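You operate a simulated robot arm through the tools that you are given. There is no shell and no other tool. Be economical: measure what you need, move in short steps, check, and stop when the job is done.

You run a simulated robot arm. Do the job below in one go: nothing can be reset, and whatever is moved stays where it is left.

JOB
Take the beige template board on the top of the valve bench and put it away on the right end of the bench with the blue fabric. Put the pot that says "empty" from the top of the grey parts bench on the top of the patch press bench and the pot labelled "glue" on the top of the pump bench. Count the rolls of white tape on the top of the valve bench, then put as many of the big glue pots from the top of the valve bench on the top of the small table by the grey tubes. Take the carton marked valves on the top of the patch press bench and put it away on the left middle shelf of the tall rack. Put the grey strip with three holes on the top of the low bench. Put the grey tape reel on the top of the long strip table away on the top of the table by the strip machine. Put the hand brush on the front floor bay. Take the white rowlock and put it on top of the sheet pair with the white clip. Fetch the grey tag and stand it on top of the roll of grey tape on the top of the patch press bench. Press the blue button three times. Put the round black patch on the top of the parts cart. Do these in any order. Set down upright: what you pick out, big glue pot, carton marked valves, grey tag.
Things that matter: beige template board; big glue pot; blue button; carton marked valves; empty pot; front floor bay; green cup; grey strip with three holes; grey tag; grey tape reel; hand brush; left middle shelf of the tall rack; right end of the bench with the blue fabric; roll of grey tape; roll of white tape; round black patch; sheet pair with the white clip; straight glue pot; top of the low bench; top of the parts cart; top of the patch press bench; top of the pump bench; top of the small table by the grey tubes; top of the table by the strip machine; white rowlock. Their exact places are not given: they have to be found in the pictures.

Only the result counts: the job must be done as asked and must still hold three seconds after the hand-in. Knocking over, shifting, dropping, spilling or breaking anything else fails it. Flat cloth is picked up by pressing the open fingertips on it (5 to 10 N) and closing them slowly along it; thin cloth reads only 2 to 8 mm in the jaws.

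ROBOT AND FRAMES
A 7-joint arm with a two-finger parallel gripper on a trunk, on a base that drives. Base frame: it is fixed to the floor where the robot stands at the start and does not move with it; the origin is under the middle of the robot, x ahead of it, y to its left, z up; the surface under the hand at the start is at about z = 0.8. Lengths are in m, angles in rad, forces in N, time in s.
With the tool pointing down near the work surface it reaches from about 0.26 to 0.6 m from the robot's upright axis, wherever it stands. Its first joint turns from -2.897 to 2.897 rad. Places, roughly: beige template board [0.5, 0, 0.75]; big glue pot [1.25, 0, 0.75]; blue button [6.1, -2.8, 1]; carton marked valves [3.5, 0, 0.75]; empty pot, green cup, straight glue pot [1, -0.75, 0.75]; front floor bay (22x30 cm) [1.22, -2.78, 0.62]; grey strip with three holes [5, 0.25, 0.75]; grey tag [4, -3, 0.75]; grey tape reel (8x8x4 cm) [6.1, 0.1, 0.8]; hand brush (12x5x9 cm) [1.8, -3, 0.6]; left middle shelf of the tall rack (66x20 cm) [11.92, -5.04, 1.28]; right end of the bench with the blue fabric [8.8, -11.4, 0.8]; roll of grey tape (10x10x5 cm) [2.5, 0, 0.8]; roll of white tape (6x6x5 cm) [1.5, 0.1, 0.8]; roll of white tape (8x8x5 cm) [1.5, 0.5, 0.8]; round black patch [8.75, -6.75, 0.75]; sheet pair with the white clip [2, -2.75, 0.75]; top of the low bench [3.6, 2.2, 0.6]; top of the parts cart [9.6, -5, 0.6]; top of the patch press bench [3, 0.2, 0.8]; top of the pump bench [2.9, -2.8, 0.8]; top of the small table by the grey tubes [4, -2.8, 0.8]; top of the table by the strip machine [-0.4, -9.2, 0.8]; white rowlock (4x7x11 cm) [1.9, -2.5, 0.7]. Payload 3.4 kg.
The TCP is the grasp point between the finger pads, 0.03 m short of the fingertips. In the tool frame z runs along the fingers and y along their closing line. The gripper opens to 0.094 m. The fingers are 0.028 m wide and 0.01 m thick; the gripper's body (0.05 by 0.096 m) begins 0.055 m behind the TCP.
Orientation is that of the tool frame in the base frame, as a unit quaternion [w, x, y, z]. With the fingers straight down and closing along the base's y, the tool's x points along the base's -x, its y along +y and its z along -z.

CONTROLS
- The arm moves only by the tool apply_moves. Its argument "series" is a list of rows, each a list of 7 numbers: the finger opening in cm, from 0 to 9.4, then the shift along the base's x, y, z in cm, then the turn, a rotation vector about the base's x, y, z in rad. In form: [[fingers, x, y, z, wx, wy, wz], ...]. A call has 1 to 12 rows; each row is the pose to reach, as a shift and turn from the pose commanded when the call began. A row lasts 0.2 s, in which the tool goes at most 0.05 m and 0.15 rad; a call with a longer step from one row to the next is refused whole, and so is a gripper value outside its range. Where a pose cannot be reached the arm comes as near as it can. A force on the tool above 40 N (or 10 N above the force at the start of the call, whichever is more), or a blocked arm, ends the call early, and 0.2 s more pass. Each finger travels about 0.072 m/s and halts on what it meets, pressing with about 26 N; the grip force reading is that of the motor and also rises with nothing between the fingers. The clock runs only during rows and for 0.2 s after the last one: add rows that repeat a pose to give the fingers time. The reply holds the time, the measured pose of the TCP, the force on the tool along the base axes, the opening and the grip force, in the units named above and with some noise, with the torque about the TCP (base axes, N m) and any sound that the robot's microphone picked up.
- Cameras (640 x 400 px; columns grow to the right, rows downward): "scene" is now at [0.0124, 0.1466, 1.5261]; the picture's right is [-0.05, -1.00, 0.00], its down [-0.80, 0.04, -0.60] and it looks along [0.60, -0.03, -0.80] (base axes); focal length 296 px, centre (320, 200). "wrist" rides on the gripper at [0.076, 0.014, -0.103] in the tool frame; the picture's right is [-0.18, 0.98, 0.00], its down [-0.75, -0.14, -0.64] and it looks along [-0.63, -0.12, 0.77] (tool axes); focal length 243 px, centre (320, 200).
- grab_frame(camera): a new picture of that camera. It takes no simulated time.
- move_column(by): slides the trunk up (or, below 0, down) by that many m; the arm and the scene camera ride with it, the base frame stays. It gives what a move gives, with no picture.
- base_move(legs): drives the robot by 1 to 6 legs, each [ahead, left, turn to the left] in m, m and rad, along the robot's own axes; the way and the turn of a leg run together, so that a leg with both is an arc; at most 1.5 m and 3.142 rad a leg. The arm and the cameras ride along, it lands a little off, and it stops where it bumps. It gives what a move gives.
- pan_tilt(pan, tilt): turns the head with the scene camera to pan (to the left, within 2.705 rad either way) and tilt (down, from -0.506 to 1.204), counted from straight ahead of the robot. It gives what a move gives.
- measure_at(camera, pixels): there is no depth. For up to 12 entries [column, row, z] of the newest picture of that camera ("zoom" is the newest enlarged one), the place [x, y] in the base frame at which the ray of that pixel passes the height z, good to about 0.002 m. It takes no simulated time.
- zoom(camera, box): a new picture of the part [left, top, right, bottom] of that camera's present view, enlarged. It takes no simulated time.
- close_job(): hands the job in; it is judged then, once.

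Keep the steps short. Do not move on a guess: measure, check each grasp and each placing, and mend mistakes. In all there are 385 turns and 348 pictures (those below and enlarged ones count). Leave the gripper open and the arm clear of the work at the hand-in unless told otherwise, and finish with a single line.

The tools are called after "Call:" as name(argument=value, ...) on one line, values as JSON. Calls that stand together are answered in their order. apply_moves: Moves the arm, as the interface text tells. Its arguments: {"type":"object","properties":{"series":{"type":"array","items":{"type":"array","items":{"type":"number"}}}},"required":["series"]} The other tools are called the same way: move_column (by) slides the trunk up or down; base_move (legs) drives the base; pan_tilt (pan, tilt) turns the head that bears the scene camera; grab_frame (camera) takes a picture; measure_at (camera, pixels) gives the place at which the rays of pixels pass given heights; zoom (camera, box) takes an enlarged picture of a part of a camera's view; close_job () hands the job in.

At the start:

```text
clock: 0.0
position: [0.3443, -0.0268, 1.081]
ee_rot: [0.0, 0.0, 1.0, -0.001]
force: [-1.0, 0.3, -0.1]
torque: [-0.02, -0.02, 0.03]
grip_width: 0.0939
gripper_force: 0.2
trunk travel left (down, up): [-0.2, 0.186]
robot x, y, heading: [0.001, -0.0034, 0.001]
head pan, tilt: [-0.049, 0.922]
```

scene: 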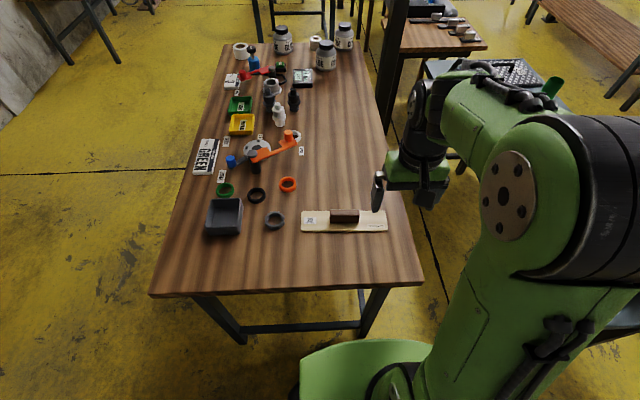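
wrist: 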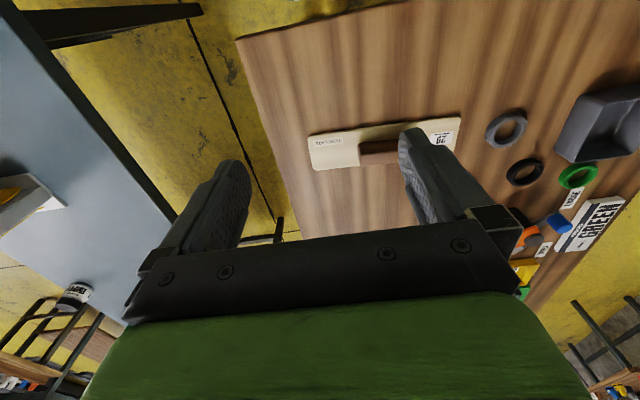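

I start by looking closely at the valve bench and around.

Call:
zoom(camera="scene", box=[200, 0, 400, 125])

Call:
zoom(camera="scene", box=[150, 120, 430, 295])

Call:
measure_at(camera="scene", pixels=[[302, 212, 0.75], [386, 210, 0.75], [388, 231, 0.75], [301, 233, 0.75], [331, 215, 0.78], [359, 216, 0.78], [150, 295, 0.75], [424, 282, 0.75], [366, 45, 0.75], [225, 45, 0.75]])

```text
3.20 times, centred on (300, 62) of scene
```

zoom: 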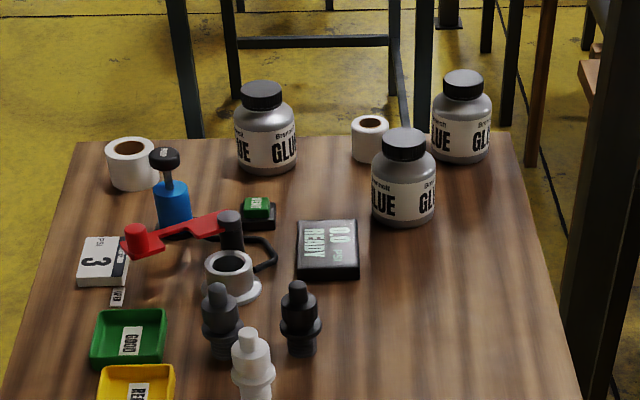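

```text
2.29 times, centred on (290, 208) of scene
```

zoom: 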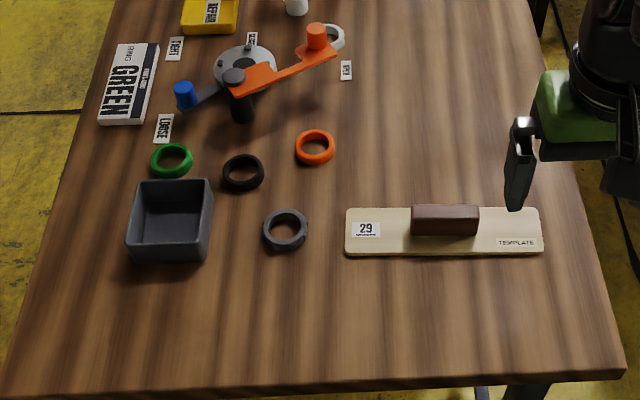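

```text
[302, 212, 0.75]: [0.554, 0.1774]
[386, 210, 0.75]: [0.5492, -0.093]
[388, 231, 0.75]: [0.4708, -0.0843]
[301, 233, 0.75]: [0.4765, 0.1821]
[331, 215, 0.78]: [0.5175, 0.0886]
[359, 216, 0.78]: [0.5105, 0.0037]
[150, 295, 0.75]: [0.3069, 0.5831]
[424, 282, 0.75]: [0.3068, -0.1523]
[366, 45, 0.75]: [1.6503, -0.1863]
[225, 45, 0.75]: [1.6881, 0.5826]
```

Two white tape rolls visible so far and three glue pots. Now a look around with the head to learn the layout.

Call:
pan_tilt(pan=-0.9, tilt=0.5)

Call:
grab_frame(camera="scene")

Call:
pan_tilt(pan=0.0, tilt=0.35)

Call:
grab_frame(camera="scene")

Call:
pan_tilt(pan=-1.6, tilt=0.5)

Call:
grab_frame(camera="scene")

```text
clock: 1.2
position: [0.3434, -0.0267, 1.0826]
ee_rot: [-0.001, -0.001, 1.0, 0.0]
force: [-0.1, -1.1, -0.2]
torque: [-0.01, 0.0, -0.02]
grip_width: 0.094
gripper_force: 0.0
trunk travel left (down, up): [-0.2, 0.186]
robot x, y, heading: [-0.0034, -0.0003, -0.007]
head pan, tilt: [-0.901, 0.499]
```

```text
343 pictures are left
```

scene: 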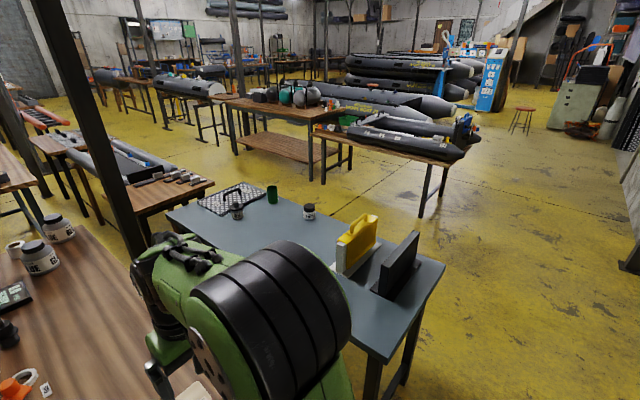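

```text
clock: 2.4
position: [0.3438, -0.0274, 1.0822]
ee_rot: [0.0, 0.0, 1.0, 0.0]
force: [-0.3, 0.3, -0.3]
torque: [0.01, 0.01, -0.02]
grip_width: 0.0938
gripper_force: 0.0
trunk travel left (down, up): [-0.2, 0.186]
robot x, y, heading: [-0.0005, 0.0001, -0.004]
head pan, tilt: [0.0, 0.351]
```

```text
342 pictures are left
```

scene: 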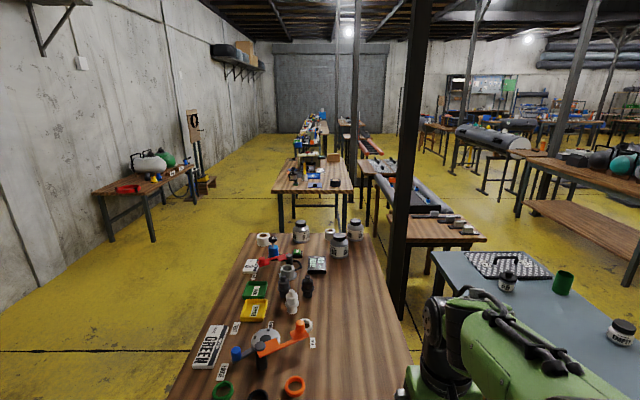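

```text
clock: 4.0
position: [0.3442, -0.0264, 1.0825]
ee_rot: [0.0, 0.001, 1.0, 0.0]
force: [0.1, 0.4, -0.2]
torque: [0.02, -0.02, 0.0]
grip_width: 0.0939
gripper_force: 0.0
trunk travel left (down, up): [-0.2, 0.186]
robot x, y, heading: [-0.0025, 0.0019, 0.001]
head pan, tilt: [-1.6, 0.499]
```

```text
341 pictures are left
```

scene: 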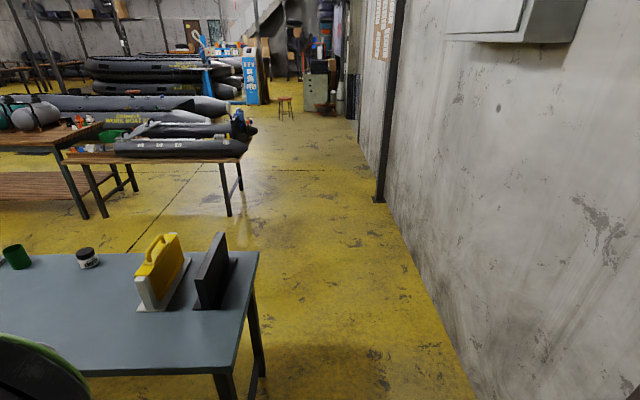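

Call:
pan_tilt(pan=-0.9, tilt=0.5)

Call:
zoom(camera="scene", box=[160, 170, 460, 350])

Call:
measure_at(camera="scene", pixels=[[167, 212, 0.75], [244, 181, 0.75], [444, 263, 0.75], [382, 362, 0.75], [236, 219, 0.75], [271, 203, 0.75], [309, 219, 0.75], [337, 270, 0.75], [377, 292, 0.75], [420, 217, 0], [394, 399, 0], [211, 182, 0.75]])

Call:
pan_tilt(pan=2.4, tilt=0.5)

Call:
grab_frame(camera="scene")

Call:
pan_tilt(pan=-2.5, tilt=0.5)

Call:
grab_frame(camera="scene")

```text
clock: 5.1
position: [0.3433, -0.0259, 1.0827]
ee_rot: [0.001, 0.0, 1.0, 0.0]
force: [0.1, -0.3, 0.0]
torque: [-0.01, 0.0, 0.02]
grip_width: 0.0942
gripper_force: 0.1
trunk travel left (down, up): [-0.2, 0.186]
robot x, y, heading: [-0.0011, -0.0007, 0.005]
head pan, tilt: [-0.901, 0.499]
```

```text
2.13 times, centred on (310, 260) of scene
```

zoom: 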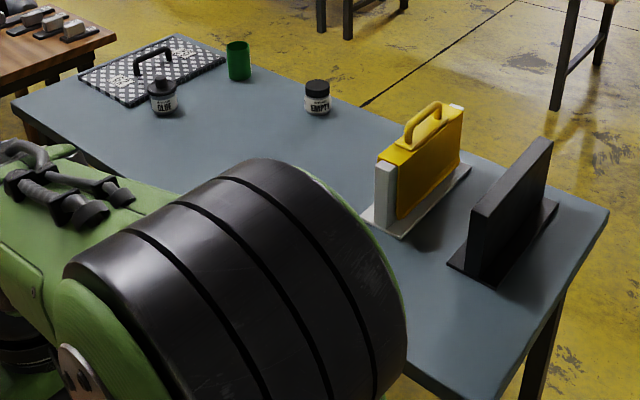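

```text
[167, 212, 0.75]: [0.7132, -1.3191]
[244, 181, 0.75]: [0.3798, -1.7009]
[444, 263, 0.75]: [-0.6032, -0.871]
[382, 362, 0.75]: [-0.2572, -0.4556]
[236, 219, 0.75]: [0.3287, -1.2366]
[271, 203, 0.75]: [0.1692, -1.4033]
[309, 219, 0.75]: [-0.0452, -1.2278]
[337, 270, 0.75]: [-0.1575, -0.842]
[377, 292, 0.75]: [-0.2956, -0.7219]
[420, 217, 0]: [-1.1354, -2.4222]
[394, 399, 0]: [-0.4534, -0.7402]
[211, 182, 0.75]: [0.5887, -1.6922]
```

```text
clock: 7.9
position: [0.3461, -0.0266, 1.0817]
ee_rot: [-0.001, 0.0, 1.0, 0.0]
force: [0.1, 0.3, -0.2]
torque: [0.01, -0.02, 0.01]
grip_width: 0.0939
gripper_force: 0.0
trunk travel left (down, up): [-0.2, 0.186]
robot x, y, heading: [-0.0022, -0.0051, 0.001]
head pan, tilt: [2.4, 0.499]
```

```text
339 pictures are left
```

scene: 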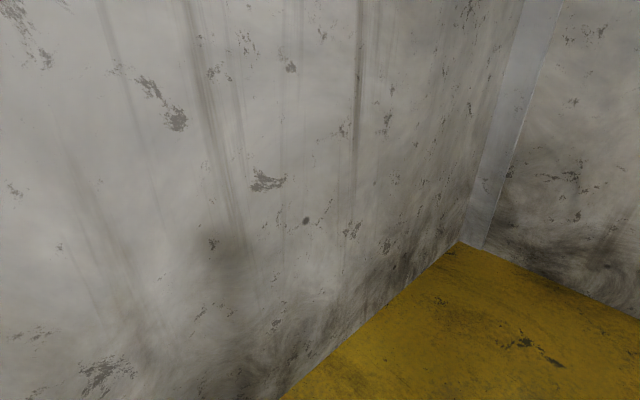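

```text
clock: 11.8
position: [0.3433, -0.0261, 1.0819]
ee_rot: [0.0, 0.001, 1.0, 0.0]
force: [0.4, -1.1, 0.5]
torque: [0.03, -0.01, 0.02]
grip_width: 0.0939
gripper_force: 0.0
trunk travel left (down, up): [-0.2, 0.186]
robot x, y, heading: [0.0016, -0.003, 0.002]
head pan, tilt: [-2.499, 0.499]
```

```text
338 pictures are left
```

scene: 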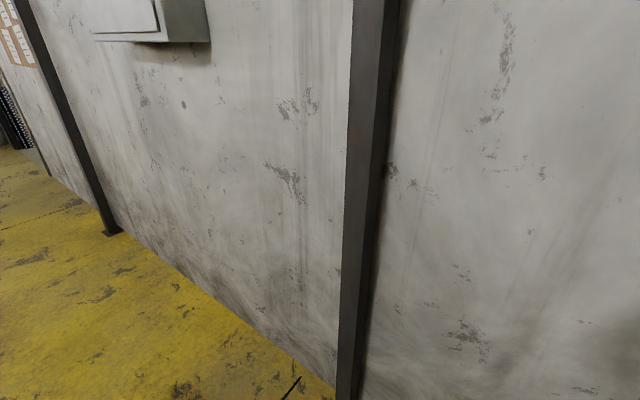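

Call:
pan_tilt(pan=-0.9, tilt=0.6)

Call:
grab_frame(camera="scene")

```text
clock: 13.4
position: [0.3438, -0.0256, 1.0813]
ee_rot: [0.0, 0.0, 1.0, 0.0]
force: [0.2, 0.0, 0.9]
torque: [0.06, -0.03, 0.0]
grip_width: 0.094
gripper_force: 0.1
trunk travel left (down, up): [-0.2, 0.186]
robot x, y, heading: [0.002, -0.0021, -0.0]
head pan, tilt: [-0.901, 0.6]
```

```text
337 pictures are left
```

scene: 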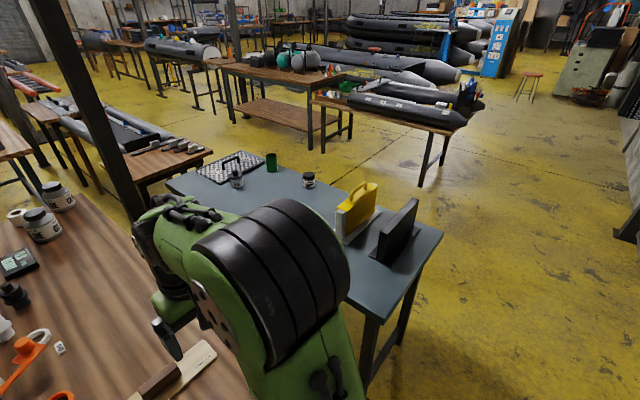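

Call:
measure_at(camera="scene", pixels=[[167, 183, 0.75], [245, 151, 0.75], [443, 234, 0.75], [372, 322, 0.75], [236, 189, 0.75], [271, 173, 0.75], [309, 188, 0.75], [337, 238, 0.75], [367, 262, 0.75], [420, 187, 0], [312, 97, 0.75], [454, 134, 0.75]])

Call:
measure_at(camera="scene", pixels=[[140, 260, 0], [35, 190, 0], [120, 206, 0.75], [215, 155, 0.75], [220, 65, 0.75], [320, 100, 0.75], [310, 92, 0.6], [240, 134, 0.3], [418, 178, 0], [322, 152, 0], [351, 139, 0]])

```text
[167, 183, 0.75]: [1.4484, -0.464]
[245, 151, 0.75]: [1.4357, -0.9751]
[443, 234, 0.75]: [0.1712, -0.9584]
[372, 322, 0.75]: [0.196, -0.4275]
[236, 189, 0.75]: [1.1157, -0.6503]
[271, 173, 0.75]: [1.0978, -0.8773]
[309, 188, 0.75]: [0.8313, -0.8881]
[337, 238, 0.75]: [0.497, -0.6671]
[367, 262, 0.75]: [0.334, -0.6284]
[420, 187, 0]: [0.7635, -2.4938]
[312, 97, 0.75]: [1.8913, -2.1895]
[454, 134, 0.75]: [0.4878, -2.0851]
```

```text
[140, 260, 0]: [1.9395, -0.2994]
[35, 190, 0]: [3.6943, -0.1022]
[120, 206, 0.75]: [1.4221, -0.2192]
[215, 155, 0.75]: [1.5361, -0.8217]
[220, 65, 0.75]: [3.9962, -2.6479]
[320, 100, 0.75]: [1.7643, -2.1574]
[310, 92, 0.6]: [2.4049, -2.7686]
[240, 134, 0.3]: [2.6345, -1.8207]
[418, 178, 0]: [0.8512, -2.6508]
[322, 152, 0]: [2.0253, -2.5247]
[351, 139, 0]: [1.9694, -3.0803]
```

Call:
pan_tilt(pan=-0.1, tilt=1.0)

Call:
zoom(camera="scene", box=[260, 150, 420, 250])

Call:
apply_moves(series=[[9.4, 1, 0, -1, 0, 0, 0.14], [9.4, 2, 0, -2, 0, 0, 0.28], [9.4, 3, 0, -3, 0, 0, 0.42], [9.4, 4, 0, -4, 0, 0, 0.56], [9.4, 5, 1, -5, 0, 0, 0.7], [9.4, 6, 2, -6, 0, 0, 0.84], [9.4, 6, 3, -7, 0, 0, 0.98], [9.4, 6, 4, -8, 0, 0, 1.12], [9.4, 6, 5, -9, 0, 0, 1.26], [9.4, 6, 5, -10, 0, 0, 1.4], [9.4, 6, 5, -11, 0, 0, 1.5], [9.4, 6, 5, -12, 0, 0, 1.571]])

Call:
grab_frame(camera="wrist")

```text
clock: 14.6
position: [0.3443, -0.0256, 1.0813]
ee_rot: [0.0, -0.001, 1.0, 0.0]
force: [0.3, -0.1, 0.4]
torque: [-0.02, -0.04, 0.0]
grip_width: 0.0937
gripper_force: 0.0
trunk travel left (down, up): [-0.2, 0.186]
robot x, y, heading: [-0.0017, 0.0015, 0.006]
head pan, tilt: [-0.099, 1.0]
```

```text
4.00 times, centred on (340, 200) of scene
```

zoom: 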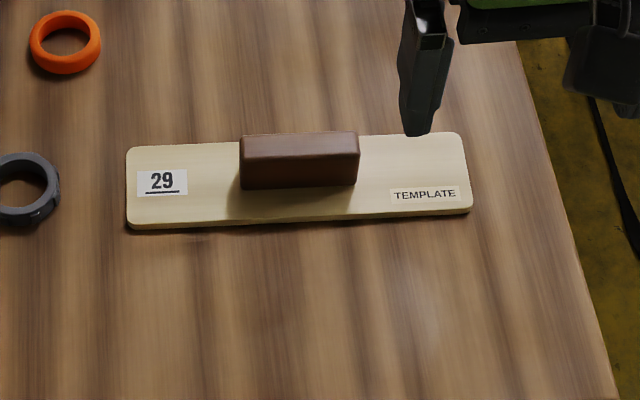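

```text
clock: 17.2
position: [0.4034, 0.024, 0.9621]
ee_rot: [0.001, 0.708, -0.706, -0.001]
force: [0.2, -0.9, 0.1]
torque: [0.01, 0.0, 0.0]
grip_width: 0.0938
gripper_force: 0.1
trunk travel left (down, up): [-0.2, 0.186]
robot x, y, heading: [0.0005, 0.0021, -0.002]
head pan, tilt: [-0.099, 1.0]
```

```text
335 pictures are left
```

wrist: 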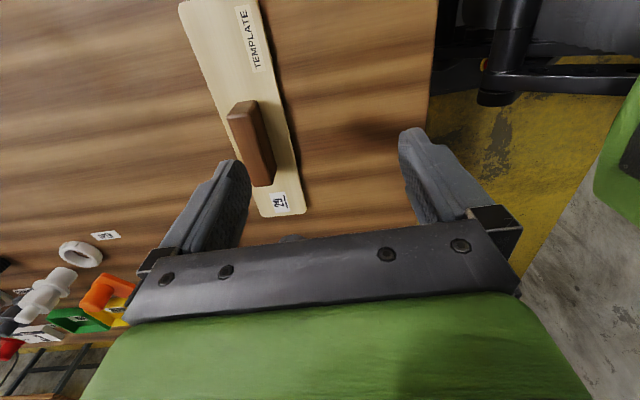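

Call:
measure_at(camera="zoom", pixels=[[162, 181, 0.74], [162, 181, 0.76], [162, 181, 0.78], [241, 136, 0.79], [358, 133, 0.79], [360, 153, 0.79], [242, 158, 0.79], [424, 194, 0.76]])

Call:
measure_at(camera="wrist", pixels=[[281, 203, 0.74], [281, 203, 0.76], [281, 203, 0.78], [231, 102, 0.79], [256, 101, 0.79], [253, 185, 0.79], [275, 186, 0.77], [255, 36, 0.76]])

```text
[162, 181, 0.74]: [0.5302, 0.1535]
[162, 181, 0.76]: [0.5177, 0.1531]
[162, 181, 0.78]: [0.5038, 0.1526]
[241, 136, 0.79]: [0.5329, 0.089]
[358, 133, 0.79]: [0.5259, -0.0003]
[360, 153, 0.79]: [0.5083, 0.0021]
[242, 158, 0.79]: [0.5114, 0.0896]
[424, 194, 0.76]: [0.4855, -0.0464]
```

```text
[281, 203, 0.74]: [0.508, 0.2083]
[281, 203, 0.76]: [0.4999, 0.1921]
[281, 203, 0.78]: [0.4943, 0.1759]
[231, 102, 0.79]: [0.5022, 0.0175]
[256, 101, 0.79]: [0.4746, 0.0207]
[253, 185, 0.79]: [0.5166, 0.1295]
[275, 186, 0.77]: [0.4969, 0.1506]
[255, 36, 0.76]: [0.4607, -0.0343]
```

Call:
measure_at(camera="zoom", pixels=[[127, 152, 0.808], [462, 136, 0.808], [472, 209, 0.808], [128, 226, 0.802], [241, 189, 0.808], [357, 186, 0.808], [241, 136, 0.84], [358, 133, 0.84], [360, 153, 0.84], [241, 136, 0.85], [358, 133, 0.85], [360, 153, 0.85]])

Call:
zoom(camera="wrist", box=[170, 70, 330, 220])

```text
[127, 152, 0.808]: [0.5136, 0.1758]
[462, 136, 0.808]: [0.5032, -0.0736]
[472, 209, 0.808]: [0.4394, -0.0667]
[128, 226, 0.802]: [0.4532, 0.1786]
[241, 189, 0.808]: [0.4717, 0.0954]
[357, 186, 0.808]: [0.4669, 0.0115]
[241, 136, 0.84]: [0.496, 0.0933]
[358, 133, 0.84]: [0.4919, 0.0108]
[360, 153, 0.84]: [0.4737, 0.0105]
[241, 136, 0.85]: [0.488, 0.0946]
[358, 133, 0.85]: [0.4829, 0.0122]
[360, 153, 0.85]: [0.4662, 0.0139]
```

```text
2.67 times, centred on (250, 145) of wrist
```

zoom: 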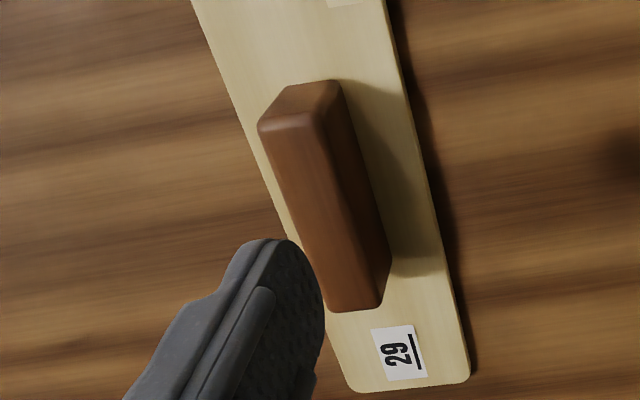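

Handle is 2 cm × 8.4 cm, centre (0.478, 0.053), top z≈0.847. Descend over it with fingertips just above the board.

Call:
apply_moves(series=[[9.4, 3.5, 1.5, 0, 0, 0, -0.045], [9.4, 7.5, 2.9, -3, 0, 0, -0.045], [9.4, 7.5, 2.9, -7, 0, 0, -0.045], [9.4, 7.5, 2.9, -10, 0, 0, -0.045], [9.4, 7.5, 2.9, -11.8, 0, 0, -0.045], [9.4, 7.5, 2.9, -11.8, 0, 0, -0.045]])

Call:
grab_frame(camera="wrist")

```text
refused: row 2 steps farther than a row can; nothing moved
```

```text
333 pictures are left
```

wrist: 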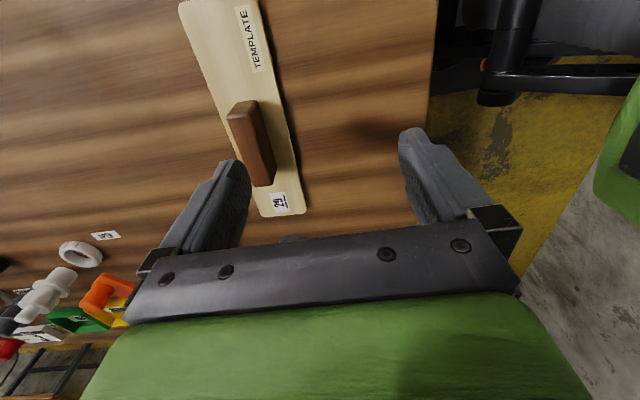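

Call:
apply_moves(series=[[9.4, 3.5, 1.5, 0, 0, 0, -0.045], [9.4, 7.5, 2.9, 0, 0, 0, -0.045], [9.4, 7.5, 2.9, -4, 0, 0, -0.045], [9.4, 7.5, 2.9, -8, 0, 0, -0.045], [9.4, 7.5, 2.9, -11, 0, 0, -0.045], [9.4, 7.5, 2.9, -11.9, 0, 0, -0.045], [9.4, 7.5, 2.9, -11.9, 0, 0, -0.045]])

Call:
grab_frame(camera="wrist")

```text
clock: 18.8
position: [0.4793, 0.0509, 0.8447]
ee_rot: [0.0, -0.691, 0.723, 0.0]
force: [0.1, -0.3, 0.2]
torque: [-0.03, 0.03, -0.01]
grip_width: 0.0938
gripper_force: 0.0
trunk travel left (down, up): [-0.2, 0.186]
robot x, y, heading: [0.0031, -0.0025, 0.002]
head pan, tilt: [-0.099, 1.0]
```

```text
332 pictures are left
```

wrist: 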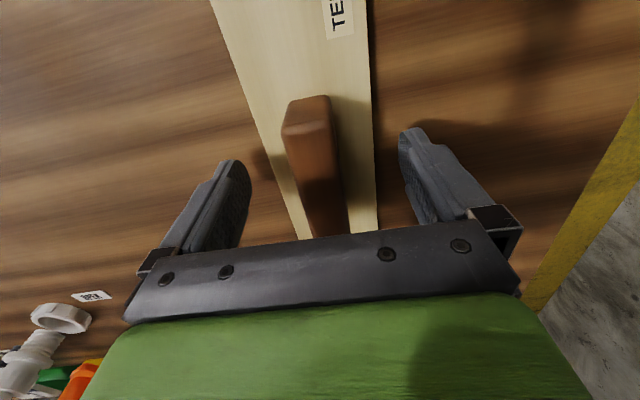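

Fingers straddle the handle. Close and lift.

Call:
apply_moves(series=[[6, 0, 0, 0, 0, 0, 0], [3, 0, 0, 0, 0, 0, 0], [1, 0, 0, 0, 0, 0, 0], [0.5, 0, 0, 0, 0, 0, 0], [0.5, 0, 0, 0, 0, 0, 0], [0.5, 0, 0, 2, 0, 0, 0], [0.5, 0, 0, 6, 0, 0, 0], [0.5, 0, 0, 10, 0, 0, 0], [0.5, 0, 0, 15, 0, 0, 0], [0.5, -3, 0, 18, 0, 0, 0], [0.5, -7, 0, 20, 0, 0, 0]])

Call:
grab_frame(camera="wrist")

```text
clock: 21.2
position: [0.4078, 0.0513, 1.0438]
ee_rot: [0.0, -0.691, 0.723, 0.0]
force: [-0.1, -0.8, -1.8]
torque: [-0.01, -0.01, -0.01]
grip_width: 0.028
gripper_force: 25.8
trunk travel left (down, up): [-0.2, 0.186]
robot x, y, heading: [0.0006, 0.0015, -0.0]
head pan, tilt: [-0.099, 1.0]
```

```text
331 pictures are left
```

wrist: 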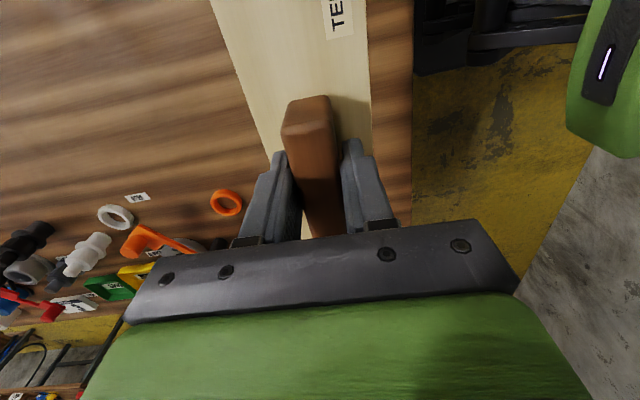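

Held (2.8 cm, 26 N). Back off and sidestep into the open floor south-west, then look for a way.

Call:
base_move(legs=[[-0.45, 0, 0], [0, -1.5, 0], [0, -0.6, -0.8]])

Call:
pan_tilt(pan=0.0, tilt=0.3)

Call:
grab_frame(camera="scene")

Call:
pan_tilt(pan=-1.0, tilt=0.3)

Call:
grab_frame(camera="scene")

```text
clock: 33.0
position: [-0.2141, -2.0764, 1.0417]
ee_rot: [0.0, -0.436, 0.9, 0.001]
force: [-0.3, -0.3, -1.4]
torque: [0.02, -0.01, -0.03]
grip_width: 0.028
gripper_force: 25.9
trunk travel left (down, up): [-0.2, 0.186]
robot x, y, heading: [-0.5765, -1.8765, -0.62]
head pan, tilt: [-0.099, 1.0]
stopped in leg 3: the robot was blocked; the commanded pose is now the measured one
```

```text
clock: 34.0
position: [-0.215, -2.0727, 1.0424]
ee_rot: [0.0, -0.437, 0.899, -0.001]
force: [-0.6, -0.8, -1.3]
torque: [-0.01, -0.01, -0.01]
grip_width: 0.028
gripper_force: 26.5
trunk travel left (down, up): [-0.2, 0.186]
robot x, y, heading: [-0.5774, -1.8747, -0.623]
head pan, tilt: [0.0, 0.3]
```

```text
330 pictures are left
```

scene: 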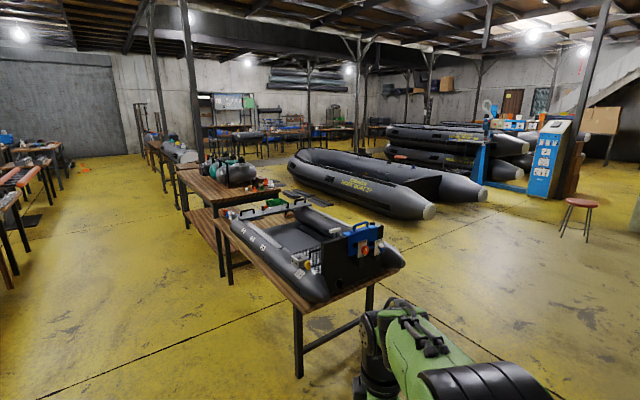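

```text
clock: 35.3
position: [-0.2146, -2.0731, 1.0431]
ee_rot: [0.0, -0.437, 0.9, 0.0]
force: [1.0, -0.3, -1.2]
torque: [-0.02, 0.0, 0.0]
grip_width: 0.0282
gripper_force: 26.3
trunk travel left (down, up): [-0.2, 0.186]
robot x, y, heading: [-0.58, -1.8749, -0.619]
head pan, tilt: [-1.0, 0.3]
```

```text
329 pictures are left
```

scene: 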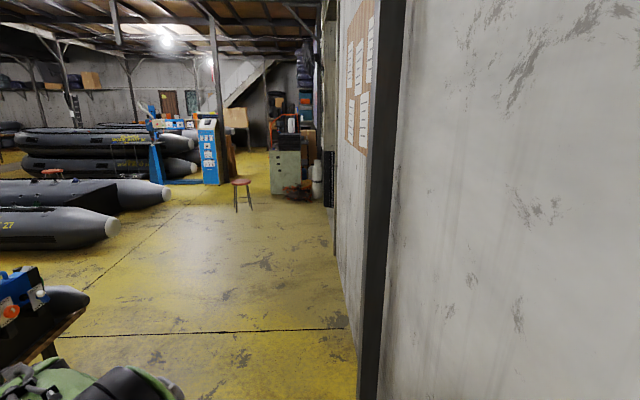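

Call:
pan_tilt(pan=-0.15, tilt=0.2)

Call:
grab_frame(camera="scene")

Call:
zoom(camera="scene", box=[200, 50, 640, 250])

```text
clock: 36.5
position: [-0.2154, -2.0736, 1.0418]
ee_rot: [0.001, -0.437, 0.899, 0.0]
force: [0.2, 0.4, -1.4]
torque: [0.01, -0.04, 0.02]
grip_width: 0.0281
gripper_force: 26.5
trunk travel left (down, up): [-0.2, 0.186]
robot x, y, heading: [-0.5783, -1.8748, -0.619]
head pan, tilt: [-0.15, 0.201]
```

```text
328 pictures are left
```

scene: 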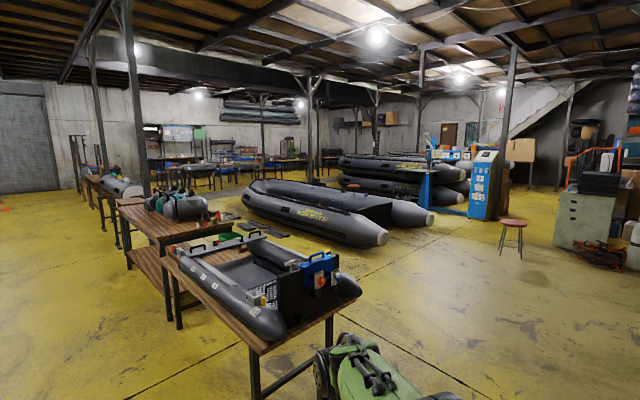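

```text
1.45 times, centred on (420, 150) of scene
```

zoom: 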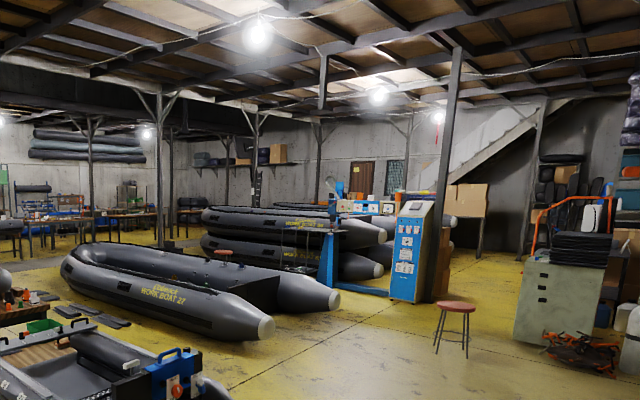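

Call:
measure_at(camera="scene", pixels=[[250, 220, 0.1], [370, 247, 0.05], [432, 225, 0.05], [330, 180, 0], [476, 218, 0], [513, 258, 0], [560, 249, 0], [436, 208, 0], [300, 180, 0], [210, 187, 0], [248, 165, 0.8], [284, 163, 0.8]])

Call:
measure_at(camera="scene", pixels=[[462, 210, 0], [557, 190, 0], [500, 190, 0], [600, 270, 0], [150, 197, 0], [110, 210, 0], [320, 186, 0], [378, 183, 0], [75, 190, 0], [255, 182, 0], [340, 195, 0], [275, 184, 0]])

```text
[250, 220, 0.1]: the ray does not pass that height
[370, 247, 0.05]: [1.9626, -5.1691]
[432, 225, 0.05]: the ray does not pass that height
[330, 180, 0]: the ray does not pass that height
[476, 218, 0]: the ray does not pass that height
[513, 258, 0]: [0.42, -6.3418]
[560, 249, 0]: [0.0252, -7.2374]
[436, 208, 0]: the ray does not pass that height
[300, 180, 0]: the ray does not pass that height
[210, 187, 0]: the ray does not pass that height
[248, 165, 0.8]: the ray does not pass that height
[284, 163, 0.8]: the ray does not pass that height
```

```text
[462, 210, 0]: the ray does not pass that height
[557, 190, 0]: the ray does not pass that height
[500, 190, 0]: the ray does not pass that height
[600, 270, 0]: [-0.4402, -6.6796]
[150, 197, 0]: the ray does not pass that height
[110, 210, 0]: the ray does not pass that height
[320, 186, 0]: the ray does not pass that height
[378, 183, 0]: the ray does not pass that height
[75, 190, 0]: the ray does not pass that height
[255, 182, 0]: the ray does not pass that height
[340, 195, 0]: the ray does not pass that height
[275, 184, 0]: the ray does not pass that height
```

The aisle at y≈-1.5 runs east between the bench rows. Straighten up, look along it.

Call:
base_move(legs=[[0.17, 0.53, 0], [0, 0, 0.62]])

Call:
pan_tilt(pan=0.0, tilt=0.35)

Call:
grab_frame(camera="scene")

```text
clock: 41.4
position: [0.286, -1.4907, 1.0443]
ee_rot: [0.0, -0.686, 0.728, 0.0]
force: [-0.7, -0.2, -1.3]
torque: [-0.02, 0.01, 0.04]
grip_width: 0.0281
gripper_force: 25.6
trunk travel left (down, up): [-0.2, 0.186]
robot x, y, heading: [-0.1255, -1.5379, -0.012]
head pan, tilt: [-0.15, 0.201]
```

```text
clock: 42.1
position: [0.2859, -1.4902, 1.0422]
ee_rot: [0.0, -0.686, 0.728, 0.0]
force: [-0.3, -0.7, -1.5]
torque: [-0.02, 0.0, -0.03]
grip_width: 0.0277
gripper_force: 25.9
trunk travel left (down, up): [-0.2, 0.186]
robot x, y, heading: [-0.1269, -1.5356, -0.014]
head pan, tilt: [0.0, 0.351]
```

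```text
326 pictures are left
```

scene: 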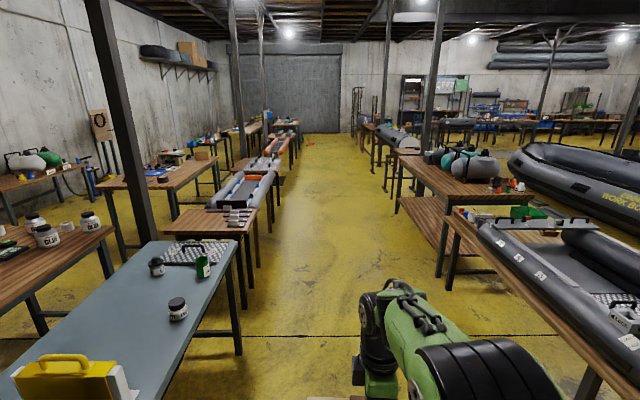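

Call:
base_move(legs=[[1.4, 0, 0.014], [1.4, 0, 0], [1.4, 0, 0], [1.4, 0, 0], [1.4, 0, 0]])

Call:
pan_tilt(pan=-1.2, tilt=0.35)

Call:
grab_frame(camera="scene")

Call:
pan_tilt(pan=-0.4, tilt=0.35)

Call:
grab_frame(camera="scene")

```text
clock: 75.5
position: [7.3033, -1.3773, 1.0438]
ee_rot: [0.0, -0.704, 0.71, 0.0]
force: [-0.1, 0.5, -2.2]
torque: [-0.02, 0.04, 0.02]
grip_width: 0.0282
gripper_force: 25.5
trunk travel left (down, up): [-0.2, 0.186]
robot x, y, heading: [6.8953, -1.4432, 0.038]
head pan, tilt: [0.0, 0.351]
```

```text
clock: 76.9
position: [7.3025, -1.3761, 1.0427]
ee_rot: [0.001, -0.704, 0.71, -0.001]
force: [0.1, 0.1, -1.4]
torque: [-0.03, -0.01, 0.01]
grip_width: 0.0283
gripper_force: 26.0
trunk travel left (down, up): [-0.2, 0.186]
robot x, y, heading: [6.8919, -1.4396, 0.039]
head pan, tilt: [-1.201, 0.351]
```

```text
325 pictures are left
```

scene: 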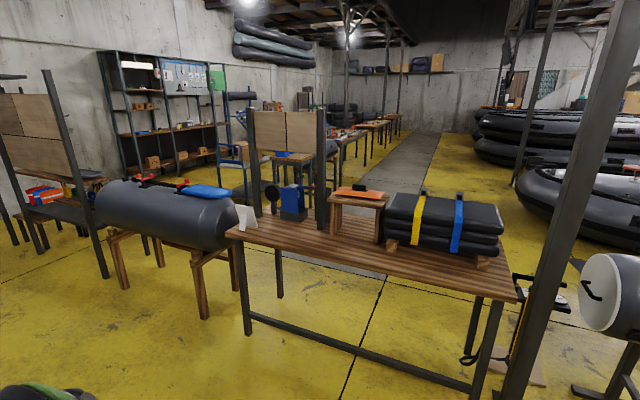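

```text
clock: 78.0
position: [7.3031, -1.377, 1.0437]
ee_rot: [0.001, -0.704, 0.71, 0.0]
force: [-0.3, 0.1, -2.7]
torque: [0.01, -0.01, -0.02]
grip_width: 0.028
gripper_force: 26.2
trunk travel left (down, up): [-0.2, 0.186]
robot x, y, heading: [6.8929, -1.4451, 0.034]
head pan, tilt: [-0.4, 0.351]
```

```text
324 pictures are left
```

scene: 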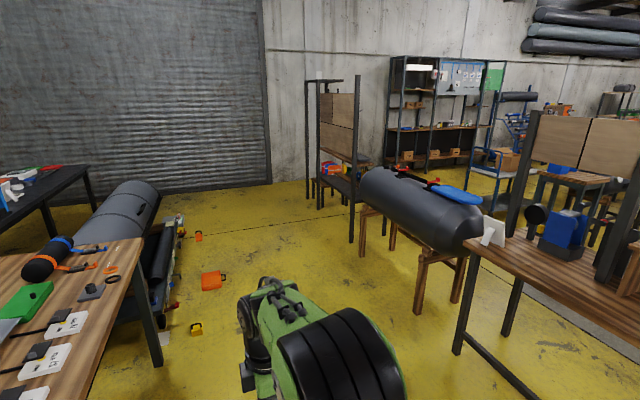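

Call:
measure_at(camera="scene", pixels=[[352, 243, 0], [347, 205, 0], [418, 312, 0], [458, 352, 0], [313, 200, 0], [365, 250, 0], [454, 300, 0], [200, 236, 0], [210, 285, 0], [165, 340, 0], [195, 325, 0], [488, 205, 0]])

Call:
pan_tilt(pan=-1.4, tilt=0.5)

Call:
grab_frame(camera="scene")

```text
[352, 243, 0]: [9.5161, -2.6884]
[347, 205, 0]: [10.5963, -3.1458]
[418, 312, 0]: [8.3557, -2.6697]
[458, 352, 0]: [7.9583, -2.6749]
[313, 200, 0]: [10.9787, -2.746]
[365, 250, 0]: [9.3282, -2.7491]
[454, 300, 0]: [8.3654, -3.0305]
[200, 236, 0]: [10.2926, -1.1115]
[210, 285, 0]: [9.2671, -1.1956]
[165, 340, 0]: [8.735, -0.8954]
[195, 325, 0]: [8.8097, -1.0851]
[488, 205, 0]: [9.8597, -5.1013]
```

```text
clock: 79.3
position: [7.3023, -1.3773, 1.0433]
ee_rot: [0.0, -0.705, 0.709, 0.0]
force: [-0.2, -0.7, -1.1]
torque: [-0.01, -0.01, -0.02]
grip_width: 0.028
gripper_force: 26.0
trunk travel left (down, up): [-0.2, 0.186]
robot x, y, heading: [6.8922, -1.4408, 0.042]
head pan, tilt: [-1.4, 0.499]
```

```text
323 pictures are left
```

scene: 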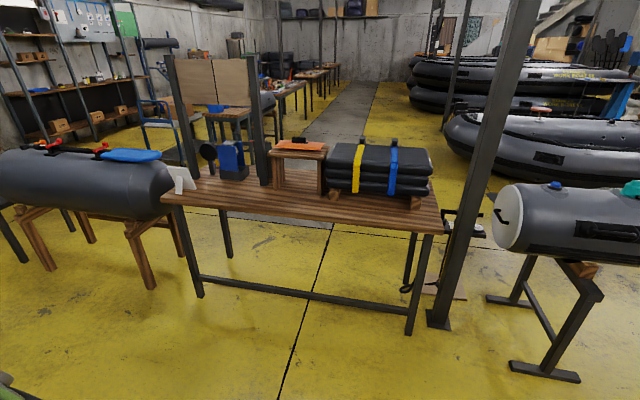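

Call:
measure_at(camera="scene", pixels=[[198, 297, 0], [409, 334, 0], [438, 325, 0], [495, 300, 0], [545, 375, 0], [150, 288, 0], [180, 252, 0], [229, 258, 0], [408, 288, 0], [280, 170, 0], [375, 130, 0], [530, 200, 0]])

Call:
zoom(camera="scene", box=[140, 0, 480, 220])

```text
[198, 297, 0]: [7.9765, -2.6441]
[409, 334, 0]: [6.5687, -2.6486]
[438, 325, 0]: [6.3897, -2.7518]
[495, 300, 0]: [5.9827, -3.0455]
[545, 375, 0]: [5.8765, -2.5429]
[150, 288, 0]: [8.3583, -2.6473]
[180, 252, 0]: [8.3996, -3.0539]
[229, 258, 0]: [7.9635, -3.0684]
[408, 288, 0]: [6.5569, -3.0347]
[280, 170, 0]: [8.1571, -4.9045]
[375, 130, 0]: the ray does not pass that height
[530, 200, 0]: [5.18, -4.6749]
```

```text
1.82 times, centred on (310, 110) of scene
```

zoom: 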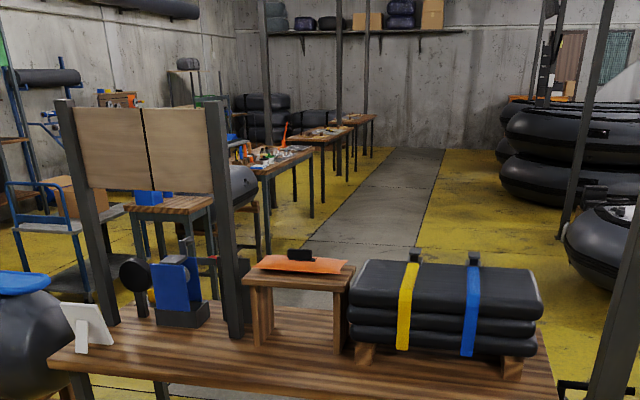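

Call:
pan_tilt(pan=-2.1, tilt=0.45)

Call:
grab_frame(camera="scene")

Call:
pan_tilt(pan=-0.2, tilt=0.35)

Call:
grab_frame(camera="scene")

```text
clock: 80.4
position: [7.3024, -1.3761, 1.0427]
ee_rot: [0.0, -0.704, 0.71, 0.001]
force: [0.4, -0.6, -2.2]
torque: [0.01, 0.02, 0.0]
grip_width: 0.0282
gripper_force: 26.2
trunk travel left (down, up): [-0.2, 0.186]
robot x, y, heading: [6.8949, -1.4421, 0.041]
head pan, tilt: [-2.1, 0.45]
```

```text
321 pictures are left
```

scene: 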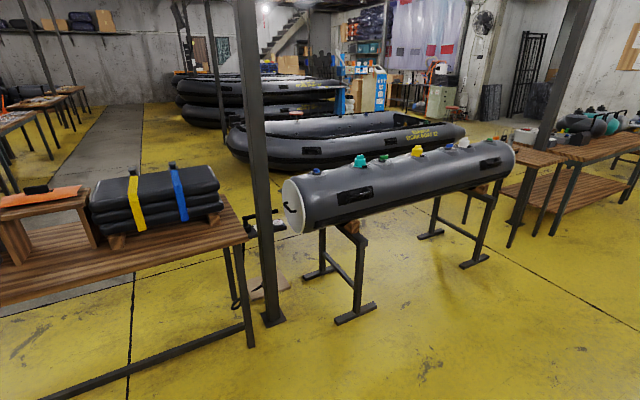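

```text
clock: 82.2
position: [7.3034, -1.3774, 1.0437]
ee_rot: [0.0, -0.704, 0.71, 0.0]
force: [-0.6, -0.3, -1.7]
torque: [-0.03, 0.0, 0.0]
grip_width: 0.0281
gripper_force: 25.6
trunk travel left (down, up): [-0.2, 0.186]
robot x, y, heading: [6.8959, -1.4435, 0.039]
head pan, tilt: [-0.201, 0.351]
```

```text
320 pictures are left
```

scene: 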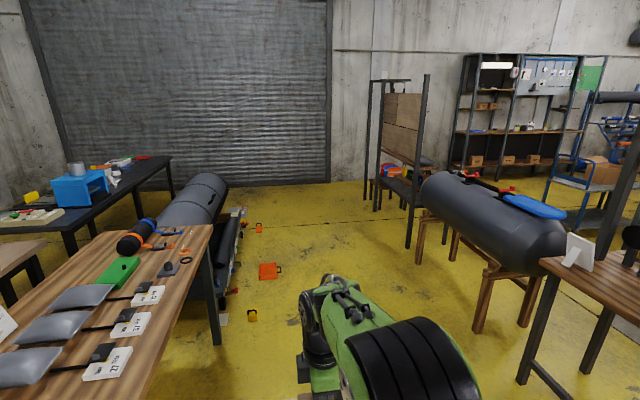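

Call:
measure_at(camera="scene", pixels=[[342, 182, 0], [366, 180, 0], [379, 208, 0], [372, 198, 0], [409, 247, 0], [420, 262, 0], [250, 190, 0], [452, 195, 0], [270, 280, 0], [262, 226, 0]])

Call:
zoom(camera="scene", box=[320, 50, 640, 270])

```text
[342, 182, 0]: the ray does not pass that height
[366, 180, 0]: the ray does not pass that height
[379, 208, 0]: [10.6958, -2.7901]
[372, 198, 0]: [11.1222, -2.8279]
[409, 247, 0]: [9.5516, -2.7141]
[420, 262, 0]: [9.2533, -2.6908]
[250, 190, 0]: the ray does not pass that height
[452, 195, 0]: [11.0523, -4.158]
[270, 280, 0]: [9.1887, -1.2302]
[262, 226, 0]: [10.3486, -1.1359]
```

```text
1.82 times, centred on (480, 160) of scene
```

zoom: 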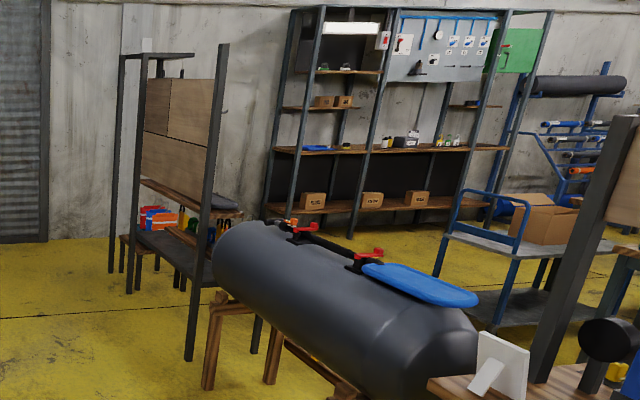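

Call:
base_move(legs=[[0.6, -0.43, -0.04], [1.4, 0, 0], [1.4, 0, 0], [0.8, 0, 0], [0, 0, -1.57]])

Call:
pan_tilt(pan=0.1, tilt=0.5)

Call:
grab_frame(camera="scene")

```text
clock: 107.0
position: [11.1566, -2.216, 1.0436]
ee_rot: [-0.001, -0.004, 1.0, 0.0]
force: [-0.2, -0.3, -2.9]
torque: [-0.01, 0.01, 0.02]
grip_width: 0.028
gripper_force: 26.0
trunk travel left (down, up): [-0.2, 0.186]
robot x, y, heading: [11.0812, -1.8089, -1.514]
head pan, tilt: [-0.201, 0.351]
```

```text
clock: 107.8
position: [11.1566, -2.217, 1.0434]
ee_rot: [0.0, -0.004, 1.0, 0.001]
force: [-1.1, -0.2, -0.9]
torque: [-0.02, 0.01, -0.01]
grip_width: 0.0283
gripper_force: 26.1
trunk travel left (down, up): [-0.2, 0.186]
robot x, y, heading: [11.085, -1.8079, -1.514]
head pan, tilt: [0.099, 0.499]
```

```text
318 pictures are left
```

scene: 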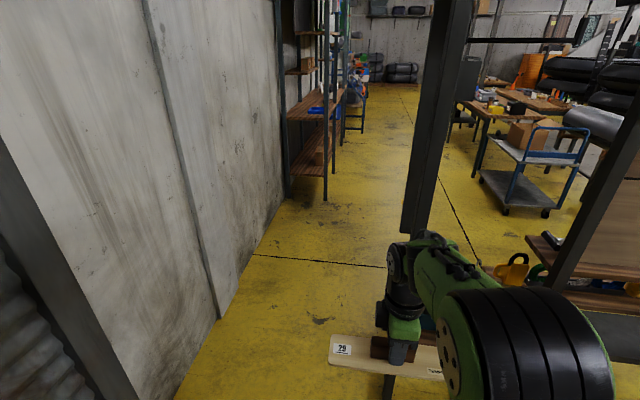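

Call:
measure_at(camera="scene", pixels=[[218, 318, 0], [285, 200, 0], [325, 200, 0], [412, 235, 0], [505, 212, 0], [548, 215, 0], [395, 395, 0], [365, 113, 0], [475, 178, 0], [340, 135, 0]])

```text
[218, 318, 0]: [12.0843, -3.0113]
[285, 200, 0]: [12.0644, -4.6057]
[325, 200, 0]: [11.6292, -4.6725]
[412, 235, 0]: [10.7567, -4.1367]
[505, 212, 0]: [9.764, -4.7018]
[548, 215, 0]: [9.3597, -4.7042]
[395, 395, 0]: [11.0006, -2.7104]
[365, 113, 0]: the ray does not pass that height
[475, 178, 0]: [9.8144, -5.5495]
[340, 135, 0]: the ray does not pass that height
```

Call:
base_move(legs=[[0, 0, -0.057], [0, 0.46, 0], [1.4, 0, 0], [0.5, 0, 0], [0.3, -0.65, 0]])

Call:
grab_frame(camera="scene")

```text
clock: 123.7
position: [10.9673, -4.4399, 1.0437]
ee_rot: [0.0, 0.009, 1.0, 0.0]
force: [0.8, -0.3, -1.1]
torque: [0.02, 0.04, 0.0]
grip_width: 0.0281
gripper_force: 25.6
trunk travel left (down, up): [-0.2, 0.186]
robot x, y, heading: [10.9043, -4.0283, -1.542]
head pan, tilt: [0.099, 0.499]
```

```text
317 pictures are left
```

scene: 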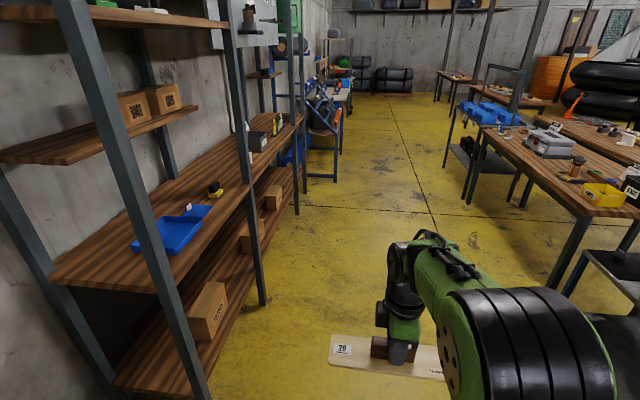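

Call:
measure_at(camera="scene", pixels=[[308, 178, 0], [340, 150, 0], [560, 288, 0], [468, 200, 0], [447, 167, 0], [262, 303, 0], [435, 100, 0], [450, 112, 0]])

Call:
zoom(camera="scene", box=[220, 0, 640, 260])

```text
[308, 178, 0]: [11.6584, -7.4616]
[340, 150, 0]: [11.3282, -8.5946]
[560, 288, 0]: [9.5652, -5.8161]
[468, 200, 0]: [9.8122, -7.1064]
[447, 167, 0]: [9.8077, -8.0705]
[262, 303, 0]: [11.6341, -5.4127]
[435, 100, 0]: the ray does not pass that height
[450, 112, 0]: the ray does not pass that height
```

```text
1.52 times, centred on (430, 130) of scene
```

zoom: 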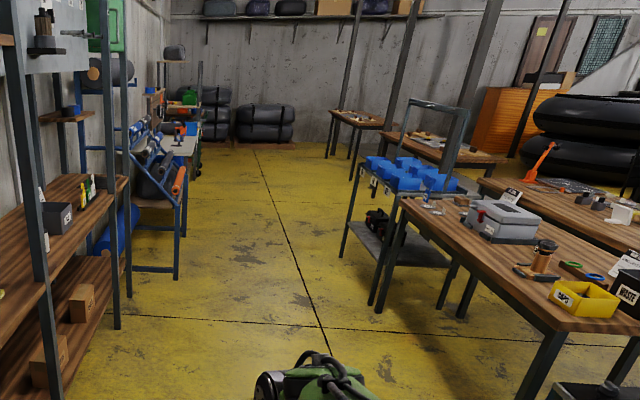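

Call:
base_move(legs=[[1.5, -0.15, -0.03], [1.5, -0.1, 0], [1.5, -0.1, 0]])

Call:
pan_tilt(pan=-0.4, tilt=0.45)

Call:
grab_frame(camera="scene")

```text
refused: leg 1 is longer than a leg can be; nothing moved
```

```text
clock: 124.6
position: [10.9679, -4.4411, 1.0443]
ee_rot: [0.0, 0.009, 1.0, 0.0]
force: [-0.4, 0.6, -1.3]
torque: [0.0, 0.01, 0.02]
grip_width: 0.028
gripper_force: 25.8
trunk travel left (down, up): [-0.2, 0.186]
robot x, y, heading: [10.9076, -4.0303, -1.54]
head pan, tilt: [-0.4, 0.45]
```

```text
315 pictures are left
```

scene: 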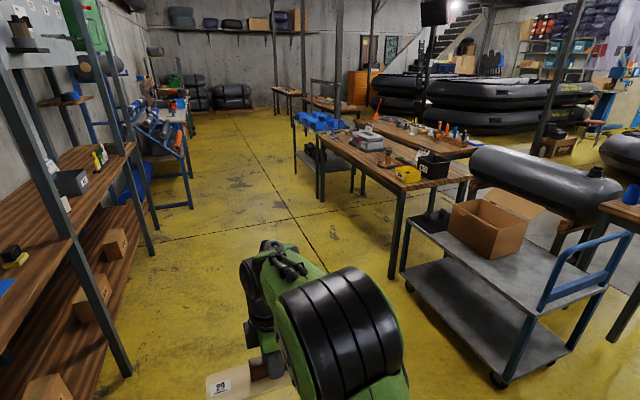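

Call:
base_move(legs=[[1.48, -0.15, -0.03], [1.48, -0.1, 0], [1.48, -0.1, 0]])

Call:
grab_frame(camera="scene")

```text
clock: 145.7
position: [10.5694, -8.8463, 1.0429]
ee_rot: [0.0, 0.029, 1.0, 0.0]
force: [-0.5, 0.2, -1.6]
torque: [-0.02, -0.01, 0.0]
grip_width: 0.0282
gripper_force: 25.8
trunk travel left (down, up): [-0.2, 0.186]
robot x, y, heading: [10.5214, -8.4353, -1.586]
head pan, tilt: [-0.4, 0.45]
```

```text
314 pictures are left
```

scene: 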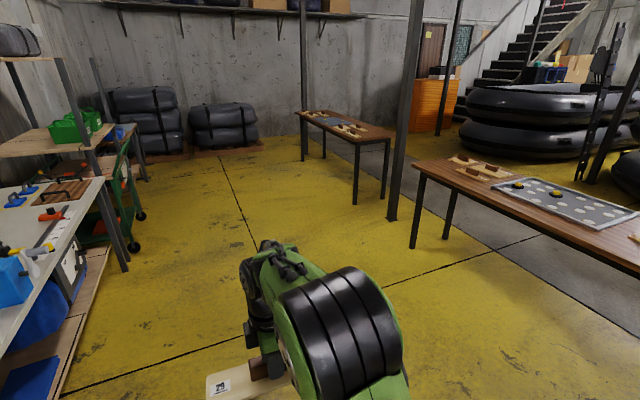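

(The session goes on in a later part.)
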